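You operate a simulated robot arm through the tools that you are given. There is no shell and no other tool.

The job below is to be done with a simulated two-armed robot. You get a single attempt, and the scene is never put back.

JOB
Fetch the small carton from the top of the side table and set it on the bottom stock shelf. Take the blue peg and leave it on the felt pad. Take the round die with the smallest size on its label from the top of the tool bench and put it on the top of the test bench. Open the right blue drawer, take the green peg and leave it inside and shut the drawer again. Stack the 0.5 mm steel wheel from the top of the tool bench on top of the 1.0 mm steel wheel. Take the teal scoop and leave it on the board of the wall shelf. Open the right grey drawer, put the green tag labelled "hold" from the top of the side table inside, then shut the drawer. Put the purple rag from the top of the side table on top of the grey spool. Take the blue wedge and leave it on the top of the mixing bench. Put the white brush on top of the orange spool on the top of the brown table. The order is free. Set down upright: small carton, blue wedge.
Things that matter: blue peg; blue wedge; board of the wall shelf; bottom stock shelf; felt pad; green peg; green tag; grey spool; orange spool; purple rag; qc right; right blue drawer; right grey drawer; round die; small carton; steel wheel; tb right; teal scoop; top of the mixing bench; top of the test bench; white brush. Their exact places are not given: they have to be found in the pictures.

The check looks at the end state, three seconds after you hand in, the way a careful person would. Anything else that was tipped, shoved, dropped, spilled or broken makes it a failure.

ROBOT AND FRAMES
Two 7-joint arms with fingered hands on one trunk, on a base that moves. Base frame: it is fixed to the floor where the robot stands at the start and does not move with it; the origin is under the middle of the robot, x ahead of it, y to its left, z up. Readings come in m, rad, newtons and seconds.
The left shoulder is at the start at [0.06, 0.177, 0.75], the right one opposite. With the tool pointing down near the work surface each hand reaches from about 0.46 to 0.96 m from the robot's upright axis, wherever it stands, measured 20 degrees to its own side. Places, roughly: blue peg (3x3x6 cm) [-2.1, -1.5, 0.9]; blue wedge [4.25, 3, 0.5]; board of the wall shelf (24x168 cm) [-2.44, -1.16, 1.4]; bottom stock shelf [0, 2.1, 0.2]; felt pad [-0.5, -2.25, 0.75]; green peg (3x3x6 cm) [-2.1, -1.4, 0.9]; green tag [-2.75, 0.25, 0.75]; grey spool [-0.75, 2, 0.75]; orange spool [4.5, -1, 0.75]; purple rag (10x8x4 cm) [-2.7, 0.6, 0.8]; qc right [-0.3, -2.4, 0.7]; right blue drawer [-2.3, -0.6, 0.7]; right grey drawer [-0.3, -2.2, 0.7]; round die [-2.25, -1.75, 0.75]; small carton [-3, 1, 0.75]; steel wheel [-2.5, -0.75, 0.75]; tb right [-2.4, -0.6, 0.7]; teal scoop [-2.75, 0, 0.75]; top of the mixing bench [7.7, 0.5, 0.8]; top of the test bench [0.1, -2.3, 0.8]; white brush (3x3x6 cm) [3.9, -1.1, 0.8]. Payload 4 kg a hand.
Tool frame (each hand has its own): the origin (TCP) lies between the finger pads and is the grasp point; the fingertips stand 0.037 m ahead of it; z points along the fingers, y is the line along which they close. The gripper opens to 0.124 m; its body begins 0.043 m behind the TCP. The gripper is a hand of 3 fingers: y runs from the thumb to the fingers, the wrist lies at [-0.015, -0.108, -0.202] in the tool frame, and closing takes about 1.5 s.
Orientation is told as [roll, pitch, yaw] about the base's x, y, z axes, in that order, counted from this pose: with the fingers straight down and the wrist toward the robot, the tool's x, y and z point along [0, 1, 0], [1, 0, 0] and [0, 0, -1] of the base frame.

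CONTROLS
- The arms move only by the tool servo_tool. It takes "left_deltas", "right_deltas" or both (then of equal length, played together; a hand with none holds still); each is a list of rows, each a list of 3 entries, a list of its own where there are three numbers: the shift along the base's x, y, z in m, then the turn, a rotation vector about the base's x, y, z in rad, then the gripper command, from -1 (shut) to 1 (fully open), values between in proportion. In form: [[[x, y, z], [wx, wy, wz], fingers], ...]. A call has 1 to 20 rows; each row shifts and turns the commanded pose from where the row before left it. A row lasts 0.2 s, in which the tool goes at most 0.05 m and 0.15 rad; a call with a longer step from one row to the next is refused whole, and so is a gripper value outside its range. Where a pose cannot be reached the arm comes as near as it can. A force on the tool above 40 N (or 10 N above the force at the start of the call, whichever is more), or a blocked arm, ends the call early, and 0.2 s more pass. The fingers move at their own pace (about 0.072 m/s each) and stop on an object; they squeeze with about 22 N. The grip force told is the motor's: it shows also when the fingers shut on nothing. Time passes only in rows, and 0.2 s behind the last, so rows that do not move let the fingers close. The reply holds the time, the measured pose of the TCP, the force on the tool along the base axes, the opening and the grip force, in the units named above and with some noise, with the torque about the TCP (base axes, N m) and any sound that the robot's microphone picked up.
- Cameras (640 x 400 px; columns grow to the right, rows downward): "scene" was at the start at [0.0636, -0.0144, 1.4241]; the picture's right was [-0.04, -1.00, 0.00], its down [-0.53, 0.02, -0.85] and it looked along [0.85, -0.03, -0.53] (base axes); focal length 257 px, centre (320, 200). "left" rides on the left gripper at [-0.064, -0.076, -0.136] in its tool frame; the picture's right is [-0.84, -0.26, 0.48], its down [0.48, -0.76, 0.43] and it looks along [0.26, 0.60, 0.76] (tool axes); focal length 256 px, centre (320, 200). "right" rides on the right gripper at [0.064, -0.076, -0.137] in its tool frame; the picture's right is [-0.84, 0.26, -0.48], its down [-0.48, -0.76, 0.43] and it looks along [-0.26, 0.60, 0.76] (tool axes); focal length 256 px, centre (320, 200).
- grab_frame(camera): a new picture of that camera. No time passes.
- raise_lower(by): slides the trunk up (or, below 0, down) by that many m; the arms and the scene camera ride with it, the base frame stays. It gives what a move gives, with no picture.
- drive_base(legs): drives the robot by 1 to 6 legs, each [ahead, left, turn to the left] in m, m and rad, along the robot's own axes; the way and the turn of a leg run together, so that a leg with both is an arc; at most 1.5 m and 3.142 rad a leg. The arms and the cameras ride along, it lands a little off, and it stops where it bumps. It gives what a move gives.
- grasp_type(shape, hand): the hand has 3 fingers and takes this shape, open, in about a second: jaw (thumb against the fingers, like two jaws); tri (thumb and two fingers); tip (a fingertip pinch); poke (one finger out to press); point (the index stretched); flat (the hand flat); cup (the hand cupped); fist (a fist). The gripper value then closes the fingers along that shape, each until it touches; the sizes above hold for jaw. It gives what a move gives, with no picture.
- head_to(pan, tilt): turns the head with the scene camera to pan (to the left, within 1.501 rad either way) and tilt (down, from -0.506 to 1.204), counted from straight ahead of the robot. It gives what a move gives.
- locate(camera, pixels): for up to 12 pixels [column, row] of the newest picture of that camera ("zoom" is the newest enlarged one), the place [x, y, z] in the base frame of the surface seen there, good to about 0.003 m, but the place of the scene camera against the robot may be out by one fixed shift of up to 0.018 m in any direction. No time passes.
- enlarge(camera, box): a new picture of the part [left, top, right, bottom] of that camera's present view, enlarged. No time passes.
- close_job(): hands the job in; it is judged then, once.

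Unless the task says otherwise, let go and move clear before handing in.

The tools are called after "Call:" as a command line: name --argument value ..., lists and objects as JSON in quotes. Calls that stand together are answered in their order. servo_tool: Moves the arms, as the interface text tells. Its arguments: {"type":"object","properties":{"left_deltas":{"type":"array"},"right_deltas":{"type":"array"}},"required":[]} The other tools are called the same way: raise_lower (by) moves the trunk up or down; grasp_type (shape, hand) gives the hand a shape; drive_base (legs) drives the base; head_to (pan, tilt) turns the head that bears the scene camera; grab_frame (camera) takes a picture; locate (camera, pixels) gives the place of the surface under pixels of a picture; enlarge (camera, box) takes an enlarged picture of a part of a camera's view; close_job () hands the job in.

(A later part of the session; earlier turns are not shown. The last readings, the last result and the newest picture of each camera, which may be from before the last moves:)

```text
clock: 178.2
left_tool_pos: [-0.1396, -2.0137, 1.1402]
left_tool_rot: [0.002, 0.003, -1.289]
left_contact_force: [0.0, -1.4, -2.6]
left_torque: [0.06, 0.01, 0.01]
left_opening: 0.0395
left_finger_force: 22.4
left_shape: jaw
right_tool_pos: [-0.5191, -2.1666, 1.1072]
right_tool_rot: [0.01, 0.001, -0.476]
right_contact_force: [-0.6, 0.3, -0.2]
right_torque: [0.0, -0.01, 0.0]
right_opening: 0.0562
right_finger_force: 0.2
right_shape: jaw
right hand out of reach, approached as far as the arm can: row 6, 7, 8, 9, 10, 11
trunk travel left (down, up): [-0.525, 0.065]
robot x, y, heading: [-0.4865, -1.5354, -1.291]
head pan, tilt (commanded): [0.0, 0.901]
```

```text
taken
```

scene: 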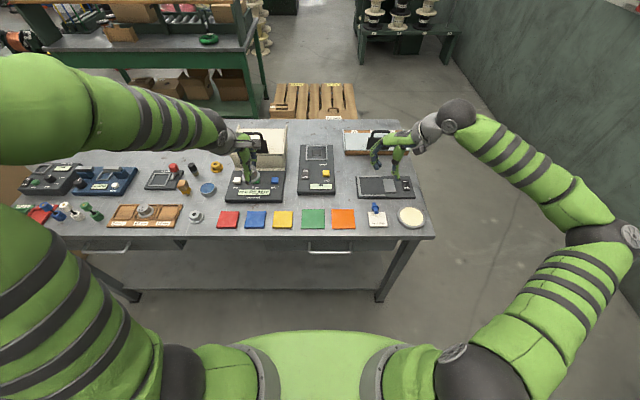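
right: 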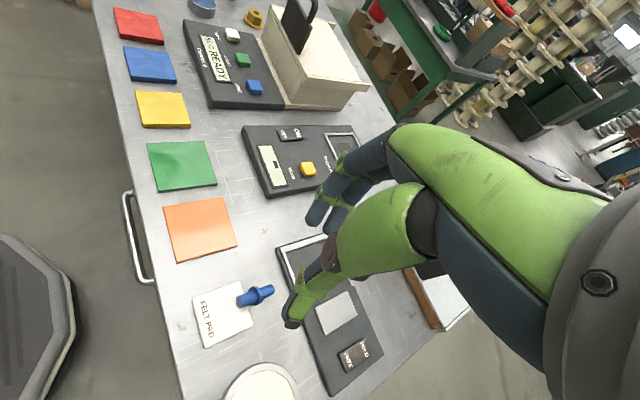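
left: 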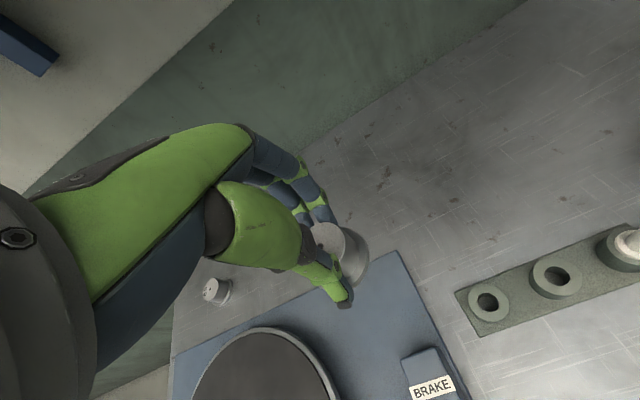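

The right wrist stops at a 46° turn, so I'll deal with the peg after freeing the left hand. I'll put the right hand back to neutral and shift right so the left hand can set the die in the bare gap.

Call:
servo_tool --right_deltas '[[[0, 0.02, 0.02], [0, 0, -0.14], 0.0], [[0, 0.02, 0.02], [0, 0, -0.14], 0.0], [[0, 0.02, 0], [0, 0, -0.14], 0.0], [[0, 0.02, 0], [0, 0, -0.14], 0.0], [[0, 0.02, 0], [0, 0, -0.14], 0.0], [[0, 0.02, 0], [0, 0, -0.11], 0.0]]'

Call:
drive_base --legs '[[0, -0.3, 0]]'

Call:
grab_frame --camera "left"

Call:
grab_frame --camera "scene"

```text
clock: 179.6
left_tool_pos: [-0.1386, -2.014, 1.1398]
left_tool_rot: [0.0, 0.002, -1.29]
left_contact_force: [0.0, 0.7, -2.4]
left_torque: [0.01, -0.03, 0.0]
left_opening: 0.0393
left_finger_force: 22.3
left_shape: jaw
right_tool_pos: [-0.518, -2.0458, 1.1477]
right_tool_rot: [0.011, 0.0, -1.291]
right_contact_force: [0.7, 0.6, -1.0]
right_torque: [-0.02, -0.01, -0.04]
right_opening: 0.0619
right_finger_force: 0.2
right_shape: jaw
trunk travel left (down, up): [-0.525, 0.065]
robot x, y, heading: [-0.4867, -1.5363, -1.292]
head pan, tilt (commanded): [0.0, 0.901]
```

```text
clock: 181.6
left_tool_pos: [-0.4269, -2.0978, 1.1399]
left_tool_rot: [0.005, 0.001, -1.287]
left_contact_force: [0.1, -0.3, -2.7]
left_torque: [0.02, -0.02, -0.05]
left_opening: 0.0396
left_finger_force: 22.0
left_shape: jaw
right_tool_pos: [-0.8072, -2.1299, 1.1486]
right_tool_rot: [0.011, 0.0, -1.287]
right_contact_force: [0.5, -0.8, 0.0]
right_torque: [0.02, 0.0, -0.01]
right_opening: 0.062
right_finger_force: 0.0
right_shape: jaw
trunk travel left (down, up): [-0.525, 0.065]
robot x, y, heading: [-0.7759, -1.6177, -1.29]
head pan, tilt (commanded): [0.0, 0.901]
```

```text
taken
```

left: 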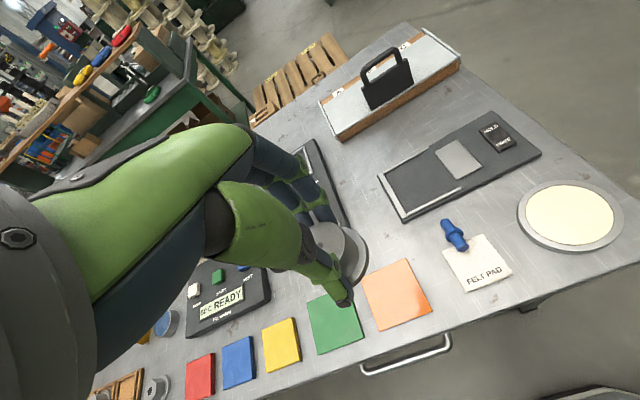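

```text
taken
```

scene: 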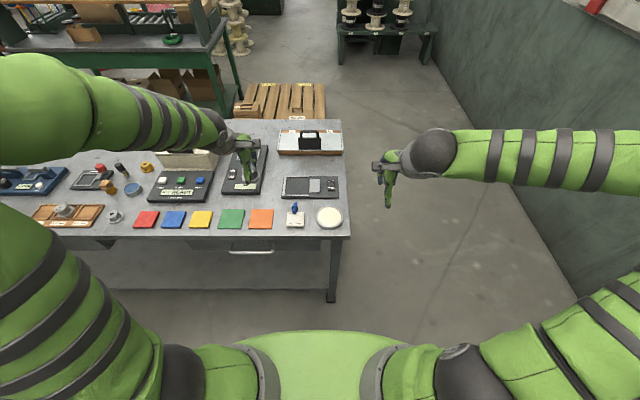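

The gap between the meter's edge (345,220) and the HOLD device's edge (380-400, 175-222) is visible in the left camera. I'll locate it exactly.

Call:
locate --camera "left" --pixels '[[365, 190], [370, 215], [355, 165], [375, 240], [350, 200], [385, 190], [398, 218], [345, 215], [320, 150], [380, 180], [360, 225]]'

Call:
enlarge --camera "left" --box '[290, 120, 450, 300]'

```text
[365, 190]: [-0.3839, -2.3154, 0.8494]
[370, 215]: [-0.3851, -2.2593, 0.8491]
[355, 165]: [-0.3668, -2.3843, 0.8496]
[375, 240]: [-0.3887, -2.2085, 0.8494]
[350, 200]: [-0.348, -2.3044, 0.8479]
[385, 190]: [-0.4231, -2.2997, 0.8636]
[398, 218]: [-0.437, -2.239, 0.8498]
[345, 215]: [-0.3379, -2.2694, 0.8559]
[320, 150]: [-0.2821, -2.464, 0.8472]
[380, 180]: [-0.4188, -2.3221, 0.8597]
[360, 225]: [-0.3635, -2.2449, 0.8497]
```

```text
2.22 times, centred on (370, 210) of left
```

zoom: 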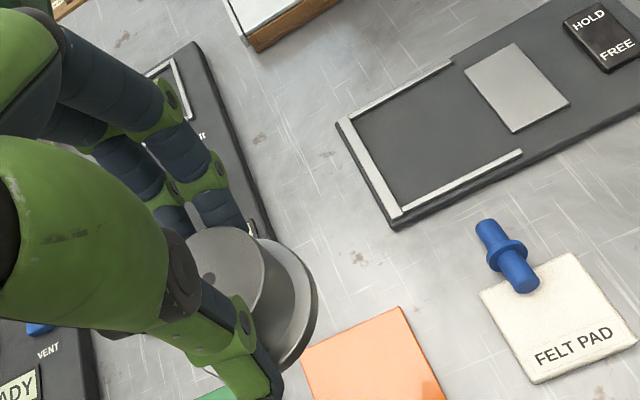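

The gap is about 0.086 m wide with its middle near (-0.378, -2.302) and bench top z 0.8495. I'll carry the die there and lower it.

Call:
servo_tool --left_deltas '[[[0.0082, -0.034, -0.02], [0, 0, 0], -1], [[0.0082, -0.034, -0.02], [0, 0, 0], -1], [[0.0082, -0.034, -0.02], [0, 0, 0], -1], [[0.0082, -0.034, -0.02], [0, 0, 0], -1], [[0.0082, -0.034, -0.02], [0, 0, 0], -1], [[0.0082, -0.034, -0.02], [0, 0, 0], -1], [[0, 0, -0.04], [0, 0, 0], -1], [[0, 0, -0.04], [0, 0, 0], -1], [[0, 0, -0.02], [0, 0, 0], -1], [[0, 0, 0], [0, 0, 0], -1]]'

Call:
grab_frame --camera "left"

Call:
enlarge --camera "scene" --box '[190, 130, 350, 230]'

```text
clock: 183.8
left_tool_pos: [-0.3768, -2.3024, 0.9184]
left_tool_rot: [0.003, 0.001, -1.285]
left_contact_force: [0.8, 0.6, -3.1]
left_torque: [0.04, -0.02, -0.01]
left_opening: 0.0392
left_finger_force: 22.1
left_shape: jaw
right_tool_pos: [-0.8055, -2.1282, 1.1465]
right_tool_rot: [0.01, 0.001, -1.286]
right_contact_force: [0.4, 0.7, -0.2]
right_torque: [-0.01, 0.04, 0.0]
right_opening: 0.0618
right_finger_force: 0.1
right_shape: jaw
trunk travel left (down, up): [-0.525, 0.065]
robot x, y, heading: [-0.7737, -1.6186, -1.293]
head pan, tilt (commanded): [0.0, 0.901]
```

```text
taken
```

left: 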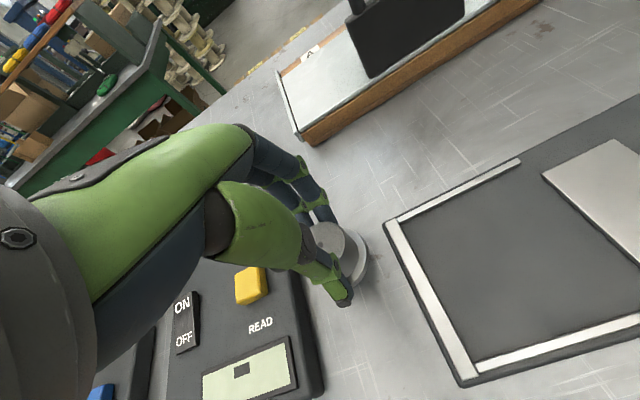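

```text
4.00 times, centred on (270, 180) of scene
```

zoom: 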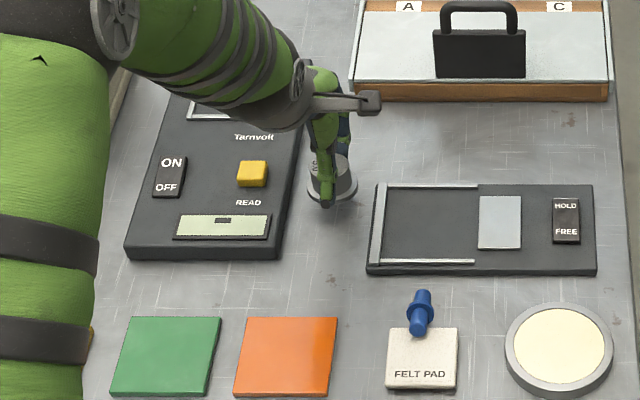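

The die hangs in the gap with room on both sides. I'll lower it in small steps to contact.

Call:
servo_tool --left_deltas '[[[0, 0, -0.012], [0, 0, 0], -1], [[0, 0, -0.006], [0, 0, 0], -1], [[0, 0, -0.003], [0, 0, 0], -1], [[0, 0, 0], [0, 0, 0], -1]]'

```text
clock: 184.8
left_tool_pos: [-0.3776, -2.3018, 0.8986]
left_tool_rot: [0.003, 0.0, -1.288]
left_contact_force: [0.1, -0.3, -0.3]
left_torque: [-0.07, 0.01, -0.01]
left_opening: 0.0395
left_finger_force: 22.2
left_shape: jaw
right_tool_pos: [-0.8064, -2.1288, 1.1473]
right_tool_rot: [0.012, 0.0, -1.287]
right_contact_force: [-1.3, -0.3, -0.1]
right_torque: [-0.04, 0.01, -0.02]
right_opening: 0.0619
right_finger_force: 0.1
right_shape: jaw
trunk travel left (down, up): [-0.525, 0.065]
robot x, y, heading: [-0.7751, -1.621, -1.292]
head pan, tilt (commanded): [0.0, 0.901]
```

Call:
servo_tool --left_deltas '[[[0, 0, -0.002], [0, 0, 0], -1], [[0, 0, 0], [0, 0, 0], -1]]'

```text
clock: 185.4
left_tool_pos: [-0.3768, -2.3019, 0.898]
left_tool_rot: [0.001, -0.001, -1.286]
left_contact_force: [-0.6, 1.2, 6.8]
left_torque: [-0.22, -0.06, 0.02]
left_opening: 0.0394
left_finger_force: 21.9
left_shape: jaw
right_tool_pos: [-0.8057, -2.1289, 1.149]
right_tool_rot: [0.011, 0.0, -1.286]
right_contact_force: [0.7, 0.7, -0.6]
right_torque: [-0.02, 0.02, 0.02]
right_opening: 0.0617
right_finger_force: 0.1
right_shape: jaw
trunk travel left (down, up): [-0.525, 0.065]
robot x, y, heading: [-0.7735, -1.6195, -1.284]
head pan, tilt (commanded): [0.0, 0.901]
```

The die touches the bench (7 N up). I'll release slowly and lift straight up.

Call:
servo_tool --left_deltas '[[[0, 0, 0], [0, 0, 0], -0.3], [[0, 0, 0], [0, 0, 0], -0.15], [[0, 0, 0], [0, 0, 0], 0.1], [[0, 0, 0], [0, 0, 0], 0.15], [[0, 0, 0.02], [0, 0, 0], 0.15], [[0, 0, 0.04], [0, 0, 0], 0.15], [[0, 0, 0.045], [0, 0, 0], 0.15], [[0, 0, 0.045], [0, 0, 0], 0.15], [[0, 0, 0.045], [0, 0, 0], 0.15]]'

Call:
grab_frame --camera "left"

Call:
enlarge --camera "scene" --box '[190, 130, 350, 230]'

```text
clock: 187.4
left_tool_pos: [-0.3767, -2.3001, 1.0933]
left_tool_rot: [0.002, 0.001, -1.287]
left_contact_force: [-0.2, 0.0, -0.4]
left_torque: [-0.04, 0.0, 0.01]
left_opening: 0.071
left_finger_force: 0.2
left_shape: jaw
right_tool_pos: [-0.8069, -2.1287, 1.1473]
right_tool_rot: [0.012, 0.0, -1.288]
right_contact_force: [0.1, 0.1, 0.1]
right_torque: [-0.02, 0.01, -0.01]
right_opening: 0.0617
right_finger_force: 0.2
right_shape: jaw
trunk travel left (down, up): [-0.525, 0.065]
robot x, y, heading: [-0.7753, -1.6186, -1.285]
head pan, tilt (commanded): [0.0, 0.901]
```

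```text
taken
```

left: 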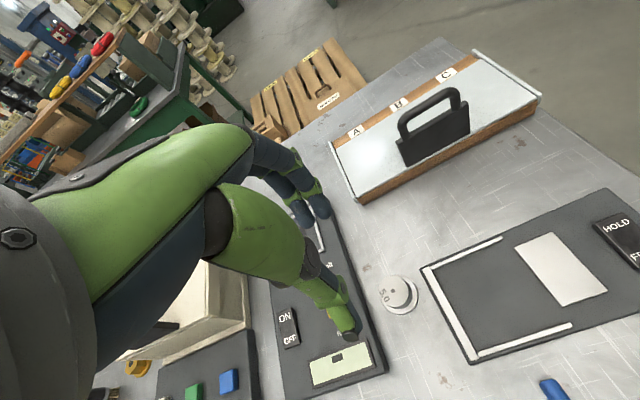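

```text
4.00 times, centred on (270, 180) of scene
```

zoom: 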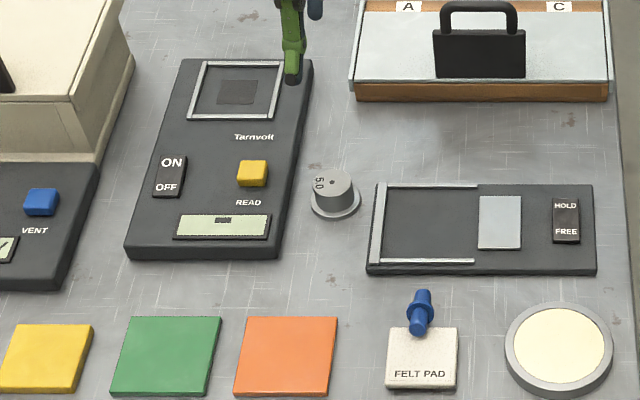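

The 5.0 die stands on the bench top. Now for the peg: I'll pull the left hand back, then shift right and turn the base left so the right hand can close across the peg.

Call:
servo_tool --left_deltas '[[[-0.011, 0.0385, 0.012], [0, 0, 0], 0.0], [[-0.011, 0.0385, 0.012], [0, 0, 0], 0.0], [[-0.011, 0.0385, 0.012], [0, 0, 0], 0.0], [[-0.011, 0.0385, 0.012], [0, 0, 0], 0.0], [[-0.011, 0.0385, 0.012], [0, 0, 0], 0.0]]'

Call:
drive_base --legs '[[0.037, -0.203, 0], [0, 0, 0.4]]'

Call:
servo_tool --right_deltas '[[[0.03, -0.02, 0], [0, 0, 0.14], -0.1], [[0.03, -0.02, 0], [0, 0, 0.14], -0.1], [[0.03, -0.02, 0], [0, 0, 0.14], -0.1], [[0.03, -0.02, 0], [0, 0, 0.14], -0.1], [[0.0, 0, 0], [0, 0, 0.14], -0.1]]'

Call:
grab_frame --camera "scene"

```text
clock: 188.6
left_tool_pos: [-0.4331, -2.1072, 1.1522]
left_tool_rot: [0.001, 0.001, -1.288]
left_contact_force: [0.6, -0.2, 0.1]
left_torque: [-0.04, 0.01, -0.01]
left_opening: 0.0623
left_finger_force: 0.1
left_shape: jaw
right_tool_pos: [-0.8061, -2.1296, 1.1478]
right_tool_rot: [0.009, -0.001, -1.286]
right_contact_force: [0.2, 0.7, 0.1]
right_torque: [0.01, -0.01, 0.0]
right_opening: 0.0618
right_finger_force: 0.1
right_shape: jaw
trunk travel left (down, up): [-0.525, 0.065]
robot x, y, heading: [-0.7752, -1.6209, -1.288]
head pan, tilt (commanded): [0.0, 0.901]
```

```text
clock: 191.4
left_tool_pos: [-0.4536, -2.0294, 1.151]
left_tool_rot: [0.001, -0.001, -0.887]
left_contact_force: [0.1, -0.3, -0.2]
left_torque: [0.0, 0.03, -0.01]
left_opening: 0.0624
left_finger_force: 0.0
left_shape: jaw
right_tool_pos: [-0.7897, -2.1943, 1.1477]
right_tool_rot: [0.011, 0.0, -0.886]
right_contact_force: [0.0, 0.5, -0.1]
right_torque: [0.01, 0.01, -0.02]
right_opening: 0.0618
right_finger_force: 0.1
right_shape: jaw
trunk travel left (down, up): [-0.525, 0.065]
robot x, y, heading: [-0.9599, -1.7106, -0.89]
head pan, tilt (commanded): [0.0, 0.901]
```

```text
clock: 192.6
left_tool_pos: [-0.4534, -2.0294, 1.1523]
left_tool_rot: [0.005, -0.001, -0.888]
left_contact_force: [0.5, -0.2, -0.1]
left_torque: [0.0, -0.04, 0.01]
left_opening: 0.0625
left_finger_force: 0.2
left_shape: jaw
right_tool_pos: [-0.6688, -2.2743, 1.1463]
right_tool_rot: [0.011, -0.001, -0.185]
right_contact_force: [-0.4, 0.2, -1.0]
right_torque: [-0.02, -0.01, -0.01]
right_opening: 0.0561
right_finger_force: 0.0
right_shape: jaw
trunk travel left (down, up): [-0.525, 0.065]
robot x, y, heading: [-0.9591, -1.7104, -0.888]
head pan, tilt (commanded): [0.0, 0.901]
```

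```text
taken
```

scene: 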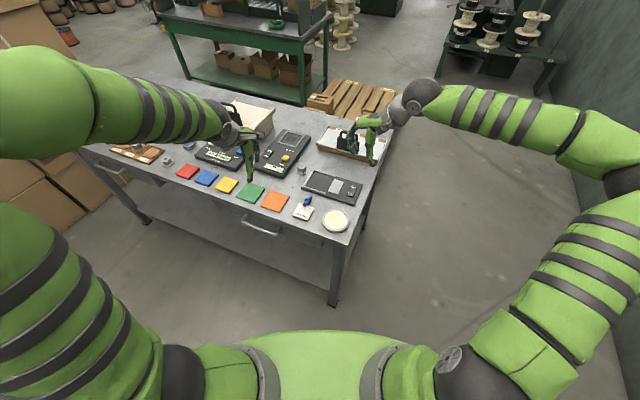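

The yaw reached -0.185 and needs about 0.25. I'll move the left hand aside and bring the right hand above the peg while turning further.

Call:
servo_tool --left_deltas '[[[0.03, 0.035, 0], [0, 0, 0], 0.0], [[0.03, 0.035, 0], [0, 0, 0], 0.0], [[0.03, 0.035, 0], [0, 0, 0], 0.0], [[0.02, 0.025, 0], [0, 0, 0], 0.0], [[0.0, 0.0, 0], [0, 0, 0], 0.0], [[0, 0, 0], [0, 0, 0], 0.0], [[0, 0, 0], [0, 0, 0], 0.0]]' --right_deltas '[[[0.0, 0.0, 0], [0, 0, 0.087], -0.1], [[0.0, 0.0, 0], [0, 0, 0.087], -0.1], [[0.032, 0.0166, -0.02], [0, 0, 0.087], -0.1], [[0.032, 0.0166, -0.025], [0, 0, 0.087], -0.1], [[0.032, 0.0166, -0.025], [0, 0, 0.087], -0.1], [[0.032, 0.0166, -0.025], [0, 0, 0], -0.1], [[0.031, 0.0166, -0.025], [0, 0, 0], -0.1]]'

Call:
grab_frame --camera "right"

```text
clock: 194.2
left_tool_pos: [-0.3431, -1.8994, 1.1515]
left_tool_rot: [0.002, 0.001, -0.888]
left_contact_force: [0.0, -0.2, -0.8]
left_torque: [-0.01, 0.04, 0.01]
left_opening: 0.0622
left_finger_force: 0.0
left_shape: jaw
right_tool_pos: [-0.5894, -2.2312, 1.0874]
right_tool_rot: [0.009, -0.001, 0.031]
right_contact_force: [0.3, 0.0, 0.7]
right_torque: [0.02, 0.0, 0.02]
right_opening: 0.0563
right_finger_force: 0.1
right_shape: jaw
right hand out of reach, approached as far as the arm can: row 3, 4, 5
trunk travel left (down, up): [-0.525, 0.065]
robot x, y, heading: [-0.9576, -1.7143, -0.892]
head pan, tilt (commanded): [0.0, 0.901]
```

```text
taken
```

right: 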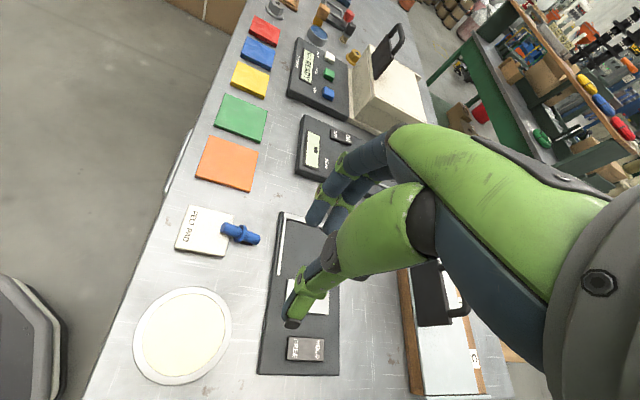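

The yaw is now 0.03, within 13° of square to the peg at (222-260, 225-243). I'll move over the peg at about z 1.0.

Call:
servo_tool --right_deltas '[[[0.0265, 0.0133, -0.029], [0, 0, 0.03], -0.1], [[0.0265, 0.0133, -0.029], [0, 0, 0.03], -0.1], [[0.0265, 0.0133, -0.029], [0, 0, 0.03], -0.1], [[0, 0, 0], [0, 0, 0], -0.1]]'

Call:
grab_frame --camera "right"

Call:
enlarge --camera "right" --box '[180, 220, 340, 320]'

```text
clock: 195.2
left_tool_pos: [-0.3447, -1.8993, 1.1516]
left_tool_rot: [0.003, 0.002, -0.887]
left_contact_force: [0.7, -0.2, -0.1]
left_torque: [0.02, 0.02, -0.01]
left_opening: 0.0622
left_finger_force: 0.1
left_shape: jaw
right_tool_pos: [-0.511, -2.1935, 1.001]
right_tool_rot: [0.011, 0.0, 0.12]
right_contact_force: [-0.1, 0.4, 0.3]
right_torque: [0.03, 0.0, 0.04]
right_opening: 0.0561
right_finger_force: 0.0
right_shape: jaw
trunk travel left (down, up): [-0.525, 0.065]
robot x, y, heading: [-0.9567, -1.7099, -0.884]
head pan, tilt (commanded): [0.0, 0.901]
```

```text
taken
```

right: 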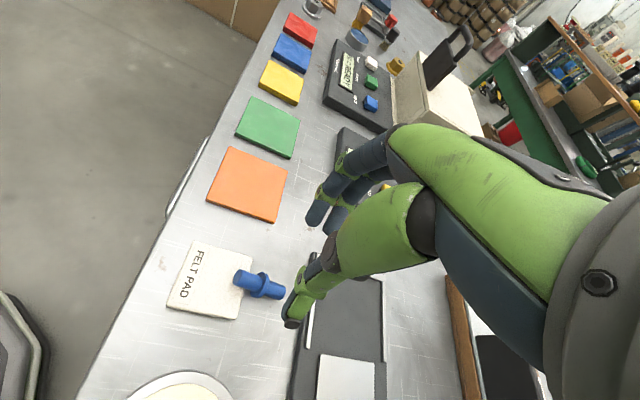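

```text
4.00 times, centred on (260, 270) of right
```

zoom: 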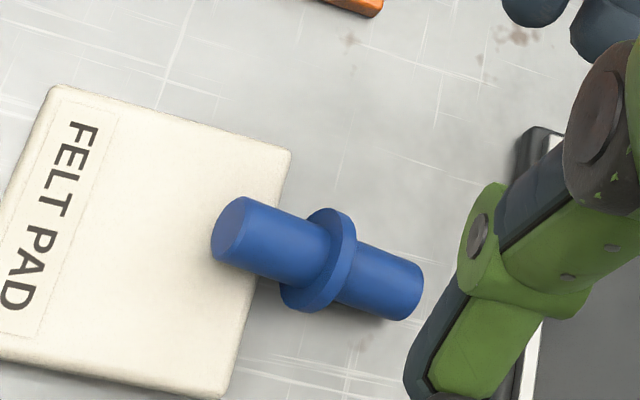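

The peg is clear in the zoom: thick end (215-330, 195-285), flange (320,262), shaft end (415,290). I'll locate it again.

Call:
locate --camera "zoom" --pixels '[[230, 225], [275, 240], [320, 260], [365, 275], [405, 285], [265, 255], [370, 290], [420, 295], [285, 160], [240, 380]]'

```text
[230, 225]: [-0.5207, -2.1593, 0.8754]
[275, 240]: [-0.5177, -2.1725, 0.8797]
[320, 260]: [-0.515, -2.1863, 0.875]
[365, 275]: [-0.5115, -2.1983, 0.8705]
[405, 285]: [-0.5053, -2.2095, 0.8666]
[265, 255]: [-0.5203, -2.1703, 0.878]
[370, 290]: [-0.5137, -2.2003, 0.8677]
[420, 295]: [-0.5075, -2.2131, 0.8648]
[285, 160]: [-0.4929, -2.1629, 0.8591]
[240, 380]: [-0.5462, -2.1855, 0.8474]
```

I'll grip across the flange at (-0.515, -2.186), with the tips just above pad height.

Call:
servo_tool --right_deltas '[[[-0.004, 0.0075, -0.04], [0, 0, 0], -0.2], [[0, 0, -0.04], [0, 0, 0], -0.2], [[0, 0, -0.02], [0, 0, 0], -0.2], [[0, 0, 0], [0, 0, 0], -0.2]]'

Call:
grab_frame --camera "right"

Call:
enlarge --camera "right" --box '[220, 190, 380, 310]'

```text
clock: 196.2
left_tool_pos: [-0.3439, -1.898, 1.1508]
left_tool_rot: [0.001, 0.002, -0.886]
left_contact_force: [0.6, -0.4, -1.4]
left_torque: [0.03, 0.01, 0.0]
left_opening: 0.062
left_finger_force: 0.0
left_shape: jaw
right_tool_pos: [-0.5147, -2.1859, 0.9001]
right_tool_rot: [0.011, 0.001, 0.123]
right_contact_force: [-0.2, 0.5, 0.4]
right_torque: [-0.03, 0.02, -0.01]
right_opening: 0.0501
right_finger_force: 0.1
right_shape: jaw
trunk travel left (down, up): [-0.525, 0.065]
robot x, y, heading: [-0.9605, -1.711, -0.888]
head pan, tilt (commanded): [0.0, 0.901]
```

```text
taken
```

right: 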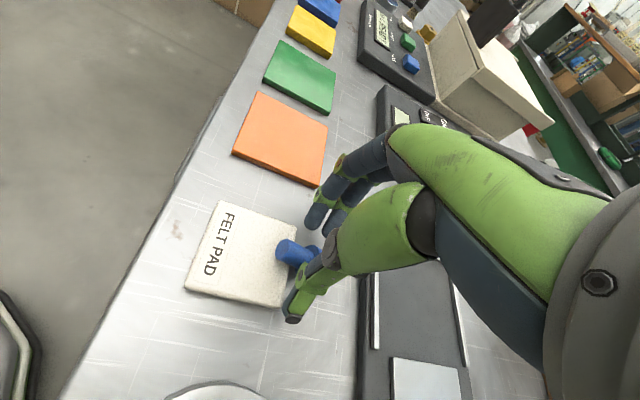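

```text
3.33 times, centred on (300, 250) of right
```

zoom: 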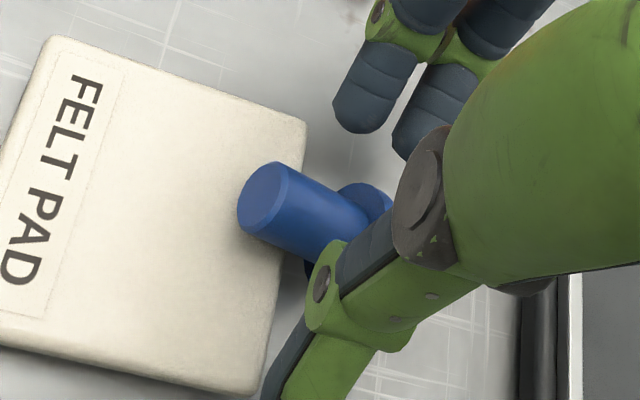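

The peg lies between the thumb and the fingers. I'll close and lift it a little.

Call:
servo_tool --right_deltas '[[[0, 0, 0], [0, 0, 0], -0.5], [[0, 0, 0], [0, 0, 0], -0.8], [[0, 0, 0], [0, 0, 0], -1], [[0, 0, 0], [0, 0, 0], -1], [[0, 0, 0], [0, 0, 0], -1], [[0, 0, 0.01], [0, 0, 0], -1], [[0, 0, 0.02], [0, 0, 0], -1], [[0, 0, 0.02], [0, 0, 0], -1], [[0, 0, 0], [0, 0, 0], -1]]'

Call:
grab_frame --camera "right"

Call:
enlarge --camera "right" --box '[220, 190, 380, 310]'

Call:
enlarge --camera "scene" --box '[260, 140, 370, 240]'

```text
clock: 198.2
left_tool_pos: [-0.3433, -1.899, 1.1518]
left_tool_rot: [0.003, 0.002, -0.887]
left_contact_force: [0.2, -0.6, -0.4]
left_torque: [-0.02, 0.01, -0.01]
left_opening: 0.0623
left_finger_force: 0.0
left_shape: jaw
right_tool_pos: [-0.5157, -2.1863, 0.9525]
right_tool_rot: [0.011, 0.002, 0.12]
right_contact_force: [-0.5, -0.3, -0.3]
right_torque: [0.0, -0.03, -0.05]
right_opening: 0.0123
right_finger_force: 22.8
right_shape: jaw
trunk travel left (down, up): [-0.525, 0.065]
robot x, y, heading: [-0.9589, -1.7123, -0.886]
head pan, tilt (commanded): [0.0, 0.901]
```

```text
taken
```

right: 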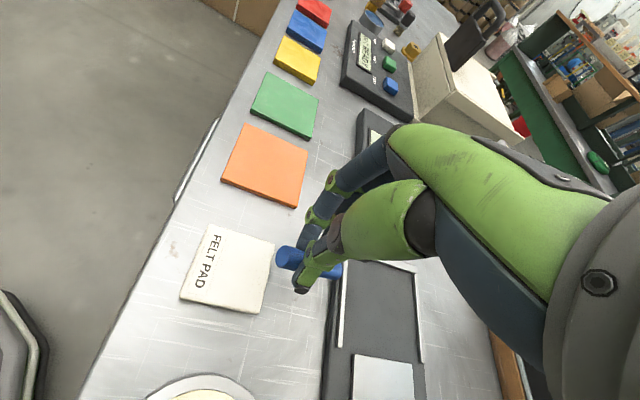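

```text
3.33 times, centred on (300, 250) of right
```

zoom: 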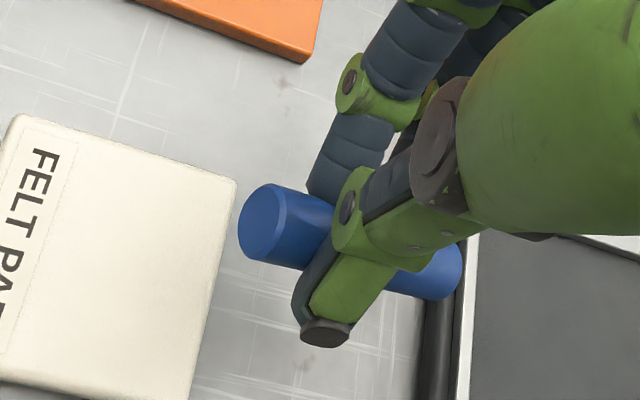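

```text
4.00 times, centred on (315, 190) of scene
```

zoom: 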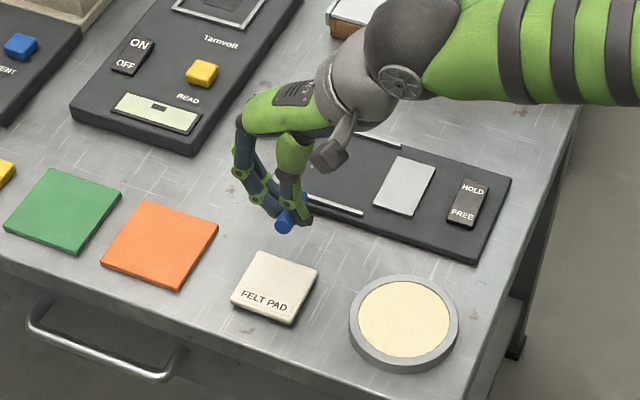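

The peg is held level. I'll move it to the middle of the pad and lower it there, lying down.

Call:
servo_tool --right_deltas '[[[-0.007, 0.0215, 0], [0, 0, 0], -1], [[-0.0075, 0.0215, 0], [0, 0, 0], -1], [[0, 0, -0.025], [0, 0, 0], -1], [[0, 0, -0.01], [0, 0, 0], -1], [[0, 0, 0], [0, 0, 0], -1]]'

Call:
grab_frame --camera "right"

Call:
enlarge --camera "right" --box '[220, 190, 380, 310]'

Call:
enlarge --camera "scene" --box '[280, 170, 360, 230]'

```text
clock: 199.4
left_tool_pos: [-0.3442, -1.8985, 1.1515]
left_tool_rot: [0.0, 0.002, -0.886]
left_contact_force: [0.2, 0.4, 0.0]
left_torque: [0.02, -0.02, -0.01]
left_opening: 0.0621
left_finger_force: 0.0
left_shape: jaw
right_tool_pos: [-0.5303, -2.1408, 0.9168]
right_tool_rot: [0.01, 0.0, 0.12]
right_contact_force: [-0.3, 0.2, -0.1]
right_torque: [-0.02, -0.02, 0.0]
right_opening: 0.0122
right_finger_force: 22.1
right_shape: jaw
trunk travel left (down, up): [-0.525, 0.065]
robot x, y, heading: [-0.9574, -1.7116, -0.888]
head pan, tilt (commanded): [0.0, 0.901]
```

```text
taken
```

right: 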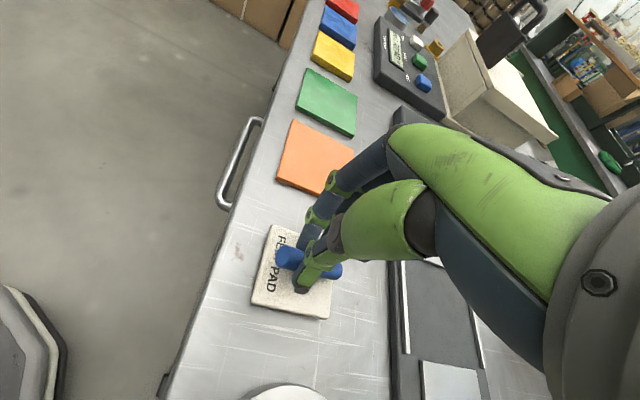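

```text
3.33 times, centred on (300, 250) of right
```

zoom: 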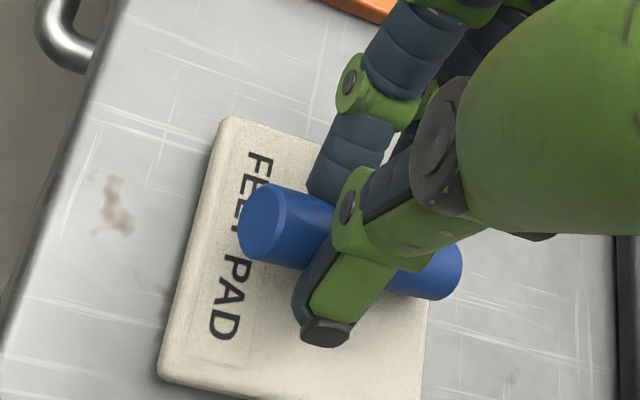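

```text
6.67 times, centred on (320, 200) of scene
```

zoom: 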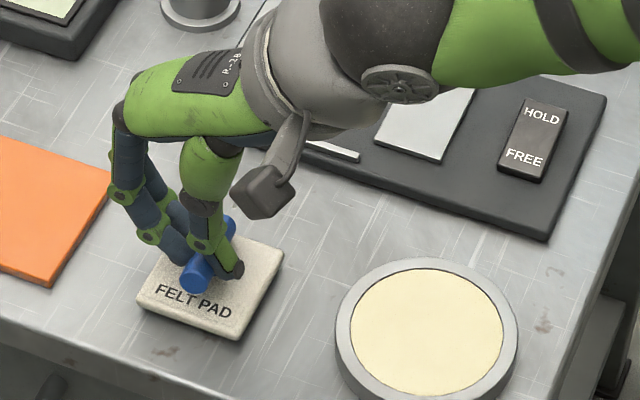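

The peg is over the pad's middle. I'll lower in small steps to contact.

Call:
servo_tool --right_deltas '[[[0, 0, -0.005], [0, 0, 0], -1], [[0, 0, -0.004], [0, 0, 0], -1], [[0, 0, 0], [0, 0, 0], -1]]'

```text
clock: 200.2
left_tool_pos: [-0.345, -1.8986, 1.1528]
left_tool_rot: [0.002, 0.0, -0.887]
left_contact_force: [-0.3, -0.1, -0.6]
left_torque: [-0.02, 0.03, 0.0]
left_opening: 0.0623
left_finger_force: 0.2
left_shape: jaw
right_tool_pos: [-0.5289, -2.1404, 0.9099]
right_tool_rot: [0.01, -0.003, 0.123]
right_contact_force: [-2.0, 3.7, 22.9]
right_torque: [0.09, 0.01, 0.0]
right_opening: 0.0127
right_finger_force: 22.5
right_shape: jaw
trunk travel left (down, up): [-0.525, 0.065]
robot x, y, heading: [-0.9586, -1.7127, -0.889]
head pan, tilt (commanded): [0.0, 0.901]
```

It's down on the pad (23 N). I'll ease up, open gradually and lift clear.

Call:
servo_tool --right_deltas '[[[0, 0, 0.002], [0, 0, 0], -1], [[0, 0, 0.0], [0, 0, 0], -0.8], [[0, 0, 0], [0, 0, 0], -0.7], [[0, 0, 0], [0, 0, 0], -0.5], [[0, 0, 0], [0, 0, 0], -0.3], [[0, 0, 0], [0, 0, 0], -0.1], [[0, 0, 0], [0, 0, 0], -0.1], [[0, 0, 0.02], [0, 0, 0], -0.1], [[0, 0, 0.04], [0, 0, 0], -0.1], [[0, 0, 0.045], [0, 0, 0], -0.1], [[0, 0, 0.045], [0, 0, 0], -0.1], [[0, 0, 0.045], [0, 0, 0], -0.1]]'

Call:
grab_frame --camera "right"

Call:
enlarge --camera "scene" --box '[280, 170, 360, 230]'

```text
clock: 202.8
left_tool_pos: [-0.3444, -1.8982, 1.1511]
left_tool_rot: [0.003, 0.0, -0.887]
left_contact_force: [-0.4, 0.5, 0.0]
left_torque: [0.03, 0.02, -0.03]
left_opening: 0.0622
left_finger_force: 0.0
left_shape: jaw
right_tool_pos: [-0.5315, -2.1411, 1.1047]
right_tool_rot: [0.01, 0.0, 0.12]
right_contact_force: [-0.6, 0.2, -0.6]
right_torque: [0.02, 0.0, 0.01]
right_opening: 0.0554
right_finger_force: 0.2
right_shape: jaw
trunk travel left (down, up): [-0.525, 0.065]
robot x, y, heading: [-0.9593, -1.7141, -0.891]
head pan, tilt (commanded): [0.0, 0.901]
```

```text
taken
```

right: 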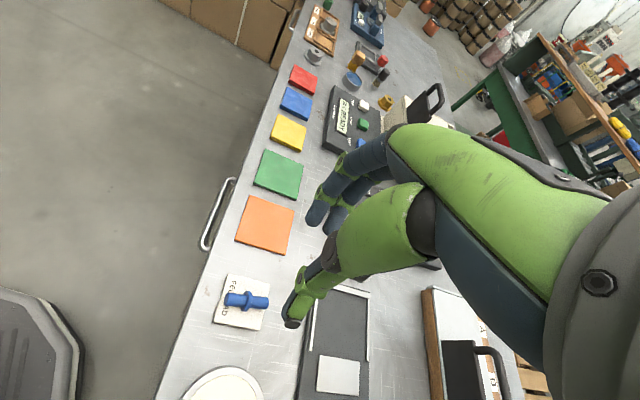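

```text
6.67 times, centred on (320, 200) of scene
```

zoom: 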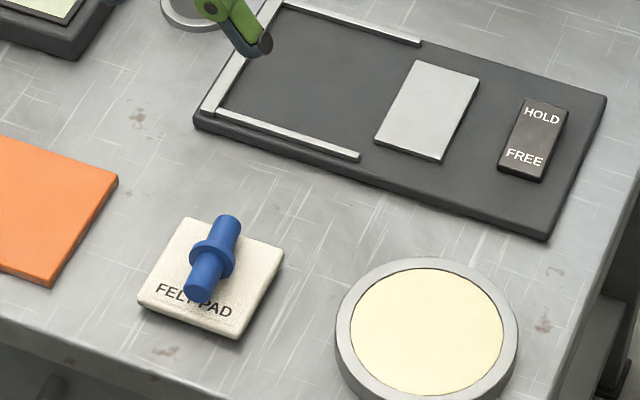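

The blue peg now lies fully on the felt pad. Next is the HOLD tag: I'll straighten the right hand, back away, turn to the side table and drive there.

Call:
servo_tool --right_deltas '[[[0, 0.0, 0.01], [0, 0, -0.145], 0.0], [[0, 0.0, 0.01], [0, 0, -0.145], 0.0], [[0, 0.0, 0.01], [0, 0, -0.145], 0.0], [[-0.01, 0.02, 0], [0, 0, -0.145], 0.0], [[-0.02, 0.03, 0], [0, 0, -0.145], 0.0], [[-0.02, 0.03, 0], [0, 0, -0.145], 0.0], [[-0.02, 0.03, 0], [0, 0, -0.137], 0.0]]'

Call:
drive_base --legs '[[-0.5, 0, 0], [0, 0.6, 0], [0, 0, -1.974], [0.4, -0.9, 0], [0, -1.0, 0]]'

Call:
head_to --pan 0.1 --tilt 0.7

Call:
grab_frame --camera "scene"

```text
clock: 204.4
left_tool_pos: [-0.3444, -1.8986, 1.1514]
left_tool_rot: [0.001, -0.001, -0.884]
left_contact_force: [0.1, -0.3, -0.7]
left_torque: [0.0, 0.03, -0.01]
left_opening: 0.0625
left_finger_force: 0.0
left_shape: jaw
right_tool_pos: [-0.6002, -2.0304, 1.1342]
right_tool_rot: [0.009, -0.002, -0.888]
right_contact_force: [-0.5, -0.8, 1.0]
right_torque: [-0.02, -0.03, 0.0]
right_opening: 0.0616
right_finger_force: 0.0
right_shape: jaw
trunk travel left (down, up): [-0.525, 0.065]
robot x, y, heading: [-0.9584, -1.7117, -0.89]
head pan, tilt (commanded): [0.0, 0.901]
```

```text
clock: 224.6
left_tool_pos: [-2.138, 0.2623, 1.1526]
left_tool_rot: [0.0, 0.0, -2.852]
left_contact_force: [-0.2, -0.2, -1.0]
left_torque: [-0.02, 0.01, 0.03]
left_opening: 0.0625
left_finger_force: 0.1
left_shape: jaw
right_tool_pos: [-2.1602, 0.5496, 1.1344]
right_tool_rot: [0.011, 0.001, -2.849]
right_contact_force: [-0.6, -0.2, -0.5]
right_torque: [-0.02, 0.0, 0.01]
right_opening: 0.0617
right_finger_force: 0.1
right_shape: jaw
trunk travel left (down, up): [-0.525, 0.065]
robot x, y, heading: [-1.7261, 0.7598, -2.855]
head pan, tilt (commanded): [0.0, 0.901]
```

```text
clock: 225.3
left_tool_pos: [-2.1355, 0.2636, 1.1518]
left_tool_rot: [0.002, 0.002, -2.853]
left_contact_force: [0.2, -0.5, 0.4]
left_torque: [-0.03, -0.03, -0.01]
left_opening: 0.0623
left_finger_force: 0.0
left_shape: jaw
right_tool_pos: [-2.1602, 0.5497, 1.1342]
right_tool_rot: [0.01, 0.0, -2.852]
right_contact_force: [0.4, -1.1, 0.5]
right_torque: [0.0, -0.01, 0.02]
right_opening: 0.0616
right_finger_force: 0.0
right_shape: jaw
trunk travel left (down, up): [-0.525, 0.065]
robot x, y, heading: [-1.7238, 0.7577, -2.853]
head pan, tilt (commanded): [0.099, 0.7]
```

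```text
taken
```

scene: 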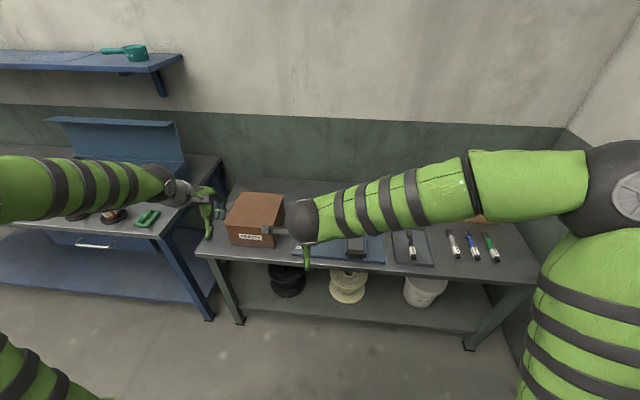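

I'm at the side table; the right arm hides the middle of it. I'll look with both hand cameras.

Call:
grab_frame --camera "left"

Call:
grab_frame --camera "right"

```text
taken
```

left: 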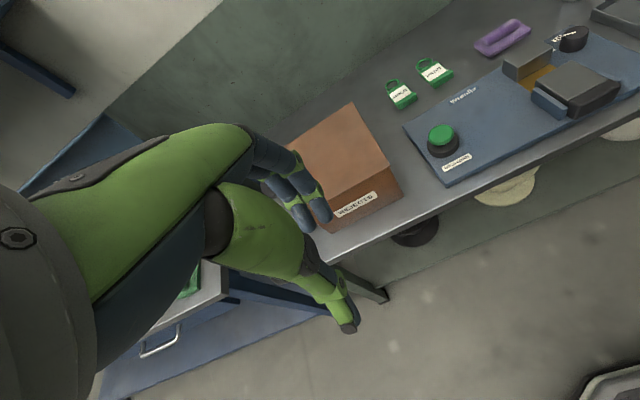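

```text
taken
```

right: 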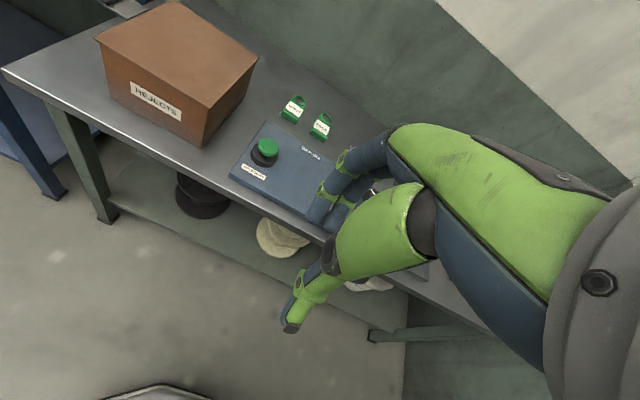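

Call:
enlarge --camera "left" --box '[370, 50, 470, 112]'

Call:
locate --camera "zoom" --pixels '[[200, 280], [165, 215], [130, 205], [190, 320], [250, 300], [220, 240], [175, 340], [120, 260], [410, 135], [345, 60], [260, 310], [300, 330]]'

Call:
enlarge --camera "right" --box '[270, 90, 350, 140]'

```text
6.40 times, centred on (420, 81) of left
```

zoom: 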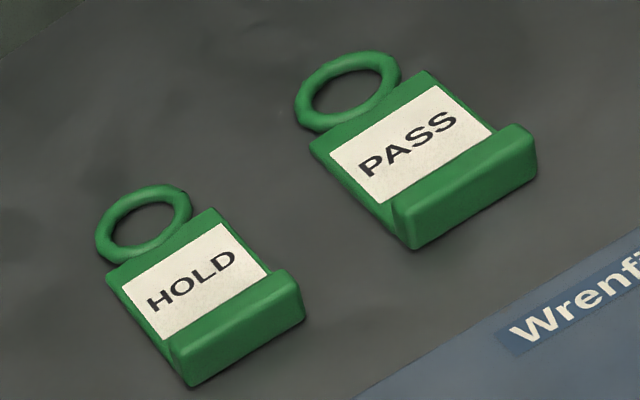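

```text
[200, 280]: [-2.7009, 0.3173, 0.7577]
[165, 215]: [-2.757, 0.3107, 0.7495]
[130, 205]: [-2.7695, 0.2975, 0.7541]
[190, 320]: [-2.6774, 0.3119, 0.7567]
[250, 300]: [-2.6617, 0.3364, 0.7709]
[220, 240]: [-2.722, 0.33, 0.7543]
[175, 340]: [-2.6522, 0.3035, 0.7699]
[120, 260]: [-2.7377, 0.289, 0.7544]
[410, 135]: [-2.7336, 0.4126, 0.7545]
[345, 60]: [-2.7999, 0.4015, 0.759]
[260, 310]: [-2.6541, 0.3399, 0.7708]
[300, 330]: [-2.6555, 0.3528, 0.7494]
```

```text
8.00 times, centred on (310, 115) of right
```

zoom: 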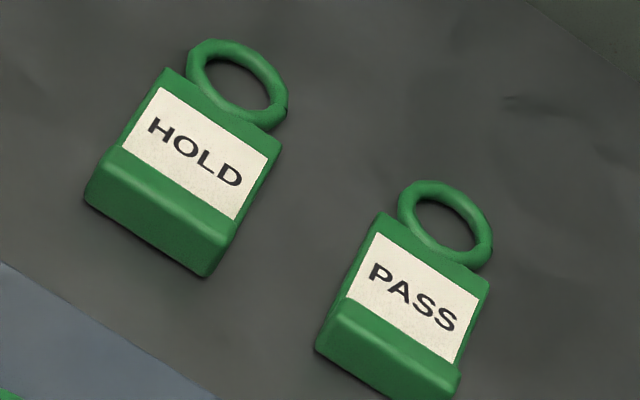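

The HOLD tag has a raised bar at its near end, zoom-1 (170-305, 270-385). That bar is what to grip, so I'll measure it more closely.

Call:
enlarge --camera "left" --box '[380, 80, 420, 112]'

Call:
locate --camera "left" --pixels '[[399, 103], [402, 101], [406, 99], [411, 97], [415, 95], [400, 107], [408, 104], [414, 100], [396, 98]]'

```text
12.50 times, centred on (400, 96) of left
```

zoom: 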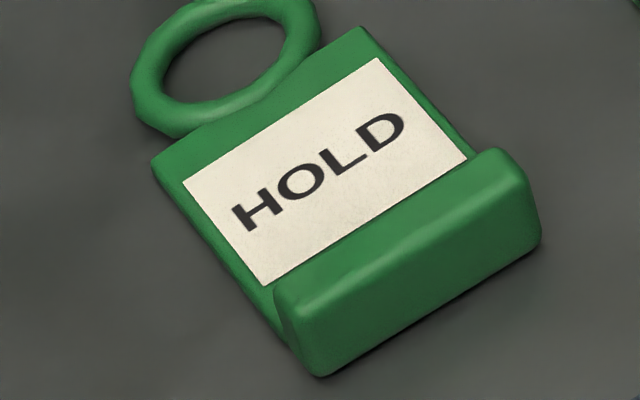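

```text
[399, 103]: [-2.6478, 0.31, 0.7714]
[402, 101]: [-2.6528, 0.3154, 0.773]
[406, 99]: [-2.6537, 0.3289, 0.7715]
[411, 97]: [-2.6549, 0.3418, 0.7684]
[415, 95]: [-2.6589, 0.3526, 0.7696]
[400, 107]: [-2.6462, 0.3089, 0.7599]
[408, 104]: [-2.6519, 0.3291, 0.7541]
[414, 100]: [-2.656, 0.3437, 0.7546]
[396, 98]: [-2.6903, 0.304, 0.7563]
```

The bar's centre is about (-2.660, 0.329) with its top at z 0.772. I'll move the right hand out of the way to the right and drive forward so the left hand can reach.

Call:
servo_tool --right_deltas '[[[-0.0117, 0.041, 0.01], [0, 0, 0], 0.0], [[-0.0117, 0.041, 0.01], [0, 0, 0], 0.0], [[-0.0117, 0.041, 0.01], [0, 0, 0], 0.0], [[-0.0117, 0.041, 0], [0, 0, 0], 0.0], [[-0.0117, 0.041, 0], [0, 0, 0], 0.0], [[-0.0117, 0.041, 0], [0, 0, 0], 0.0]]'

Call:
drive_base --legs '[[0.25, 0, -0.01]]'

Call:
servo_tool --left_deltas '[[[-0.03, 0.015, -0.02], [0, 0, 0], 0.0], [[-0.035, 0.015, -0.02], [0, 0, 0], 0.0], [[-0.035, 0.015, -0.02], [0, 0, 0], 0.0], [[-0.035, 0.015, -0.02], [0, 0, 0], 0.0], [[-0.035, 0.015, -0.02], [0, 0, 0], 0.0], [[-0.035, 0.01, -0.02], [0, 0, 0], 0.0]]'

Call:
grab_frame --camera "left"

```text
clock: 226.7
left_tool_pos: [-2.1349, 0.264, 1.1518]
left_tool_rot: [0.002, 0.001, -2.851]
left_contact_force: [0.1, 0.1, 0.2]
left_torque: [0.01, 0.02, 0.02]
left_opening: 0.0622
left_finger_force: 0.0
left_shape: jaw
right_tool_pos: [-2.2306, 0.7962, 1.1654]
right_tool_rot: [0.011, -0.002, -2.849]
right_contact_force: [0.8, -0.1, -1.4]
right_torque: [0.03, 0.03, 0.0]
right_opening: 0.0616
right_finger_force: 0.0
right_shape: jaw
trunk travel left (down, up): [-0.525, 0.065]
robot x, y, heading: [-1.7279, 0.7566, -2.847]
head pan, tilt (commanded): [0.099, 0.7]
```

```text
clock: 228.5
left_tool_pos: [-2.3835, 0.1961, 1.1512]
left_tool_rot: [0.001, 0.001, -2.861]
left_contact_force: [0.4, 0.0, -0.1]
left_torque: [0.02, -0.03, -0.01]
left_opening: 0.0626
left_finger_force: 0.0
left_shape: jaw
right_tool_pos: [-2.4727, 0.7287, 1.1629]
right_tool_rot: [0.012, 0.0, -2.859]
right_contact_force: [-0.6, -0.1, -0.1]
right_torque: [0.02, -0.01, 0.0]
right_opening: 0.0616
right_finger_force: 0.1
right_shape: jaw
trunk travel left (down, up): [-0.525, 0.065]
robot x, y, heading: [-1.9684, 0.6929, -2.86]
head pan, tilt (commanded): [0.099, 0.7]
```

```text
clock: 229.9
left_tool_pos: [-2.5882, 0.2819, 1.0312]
left_tool_rot: [0.003, 0.001, -2.861]
left_contact_force: [0.2, -0.5, -0.5]
left_torque: [0.01, 0.01, 0.01]
left_opening: 0.0623
left_finger_force: 0.1
left_shape: jaw
right_tool_pos: [-2.473, 0.7291, 1.1643]
right_tool_rot: [0.011, 0.0, -2.859]
right_contact_force: [0.4, -0.9, 0.0]
right_torque: [0.01, -0.01, 0.02]
right_opening: 0.0616
right_finger_force: 0.1
right_shape: jaw
trunk travel left (down, up): [-0.525, 0.065]
robot x, y, heading: [-1.965, 0.6917, -2.862]
head pan, tilt (commanded): [0.099, 0.7]
```

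```text
taken
```

left: 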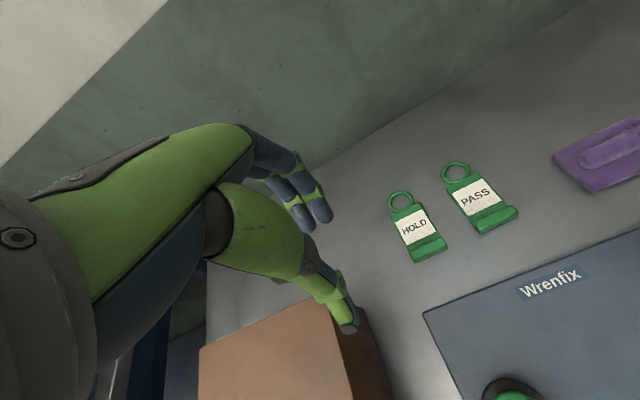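

The box's right side is clear of the tag by about 9 cm. I'll measure the tag's bar at (410-447, 235-262) from this closer view.

Call:
enlarge --camera "left" --box '[384, 185, 464, 265]'

Call:
locate --camera "zoom" --pixels '[[230, 300], [300, 270], [370, 240], [240, 330], [310, 305], [375, 280], [270, 290], [200, 200], [290, 150], [150, 60]]'

```text
5.00 times, centred on (424, 225) of left
```

zoom: 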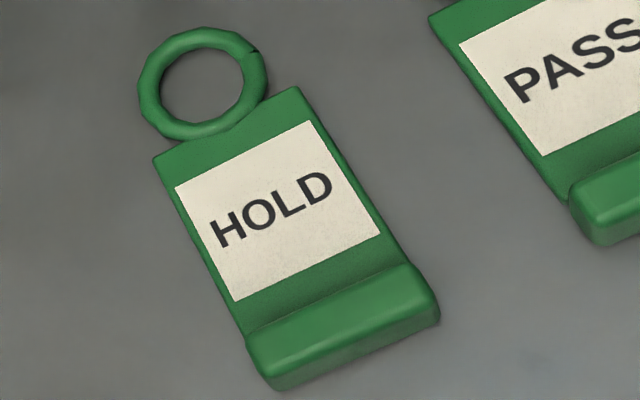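

```text
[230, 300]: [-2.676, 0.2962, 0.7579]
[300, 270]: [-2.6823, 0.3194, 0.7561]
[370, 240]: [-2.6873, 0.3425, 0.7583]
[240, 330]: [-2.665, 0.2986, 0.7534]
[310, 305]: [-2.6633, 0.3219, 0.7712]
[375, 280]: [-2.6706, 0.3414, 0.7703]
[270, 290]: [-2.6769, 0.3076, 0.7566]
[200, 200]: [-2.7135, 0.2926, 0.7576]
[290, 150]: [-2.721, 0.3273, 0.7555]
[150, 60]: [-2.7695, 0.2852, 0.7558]
```

Call:
locate --camera "zoom" --pixels '[[345, 322], [345, 345], [280, 350], [410, 295], [345, 300], [280, 365], [420, 315]]'

```text
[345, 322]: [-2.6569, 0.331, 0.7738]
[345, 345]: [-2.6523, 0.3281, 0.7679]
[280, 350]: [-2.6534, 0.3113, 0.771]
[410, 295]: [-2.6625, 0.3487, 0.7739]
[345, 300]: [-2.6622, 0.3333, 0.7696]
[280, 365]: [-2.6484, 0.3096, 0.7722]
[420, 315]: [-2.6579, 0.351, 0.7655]
```

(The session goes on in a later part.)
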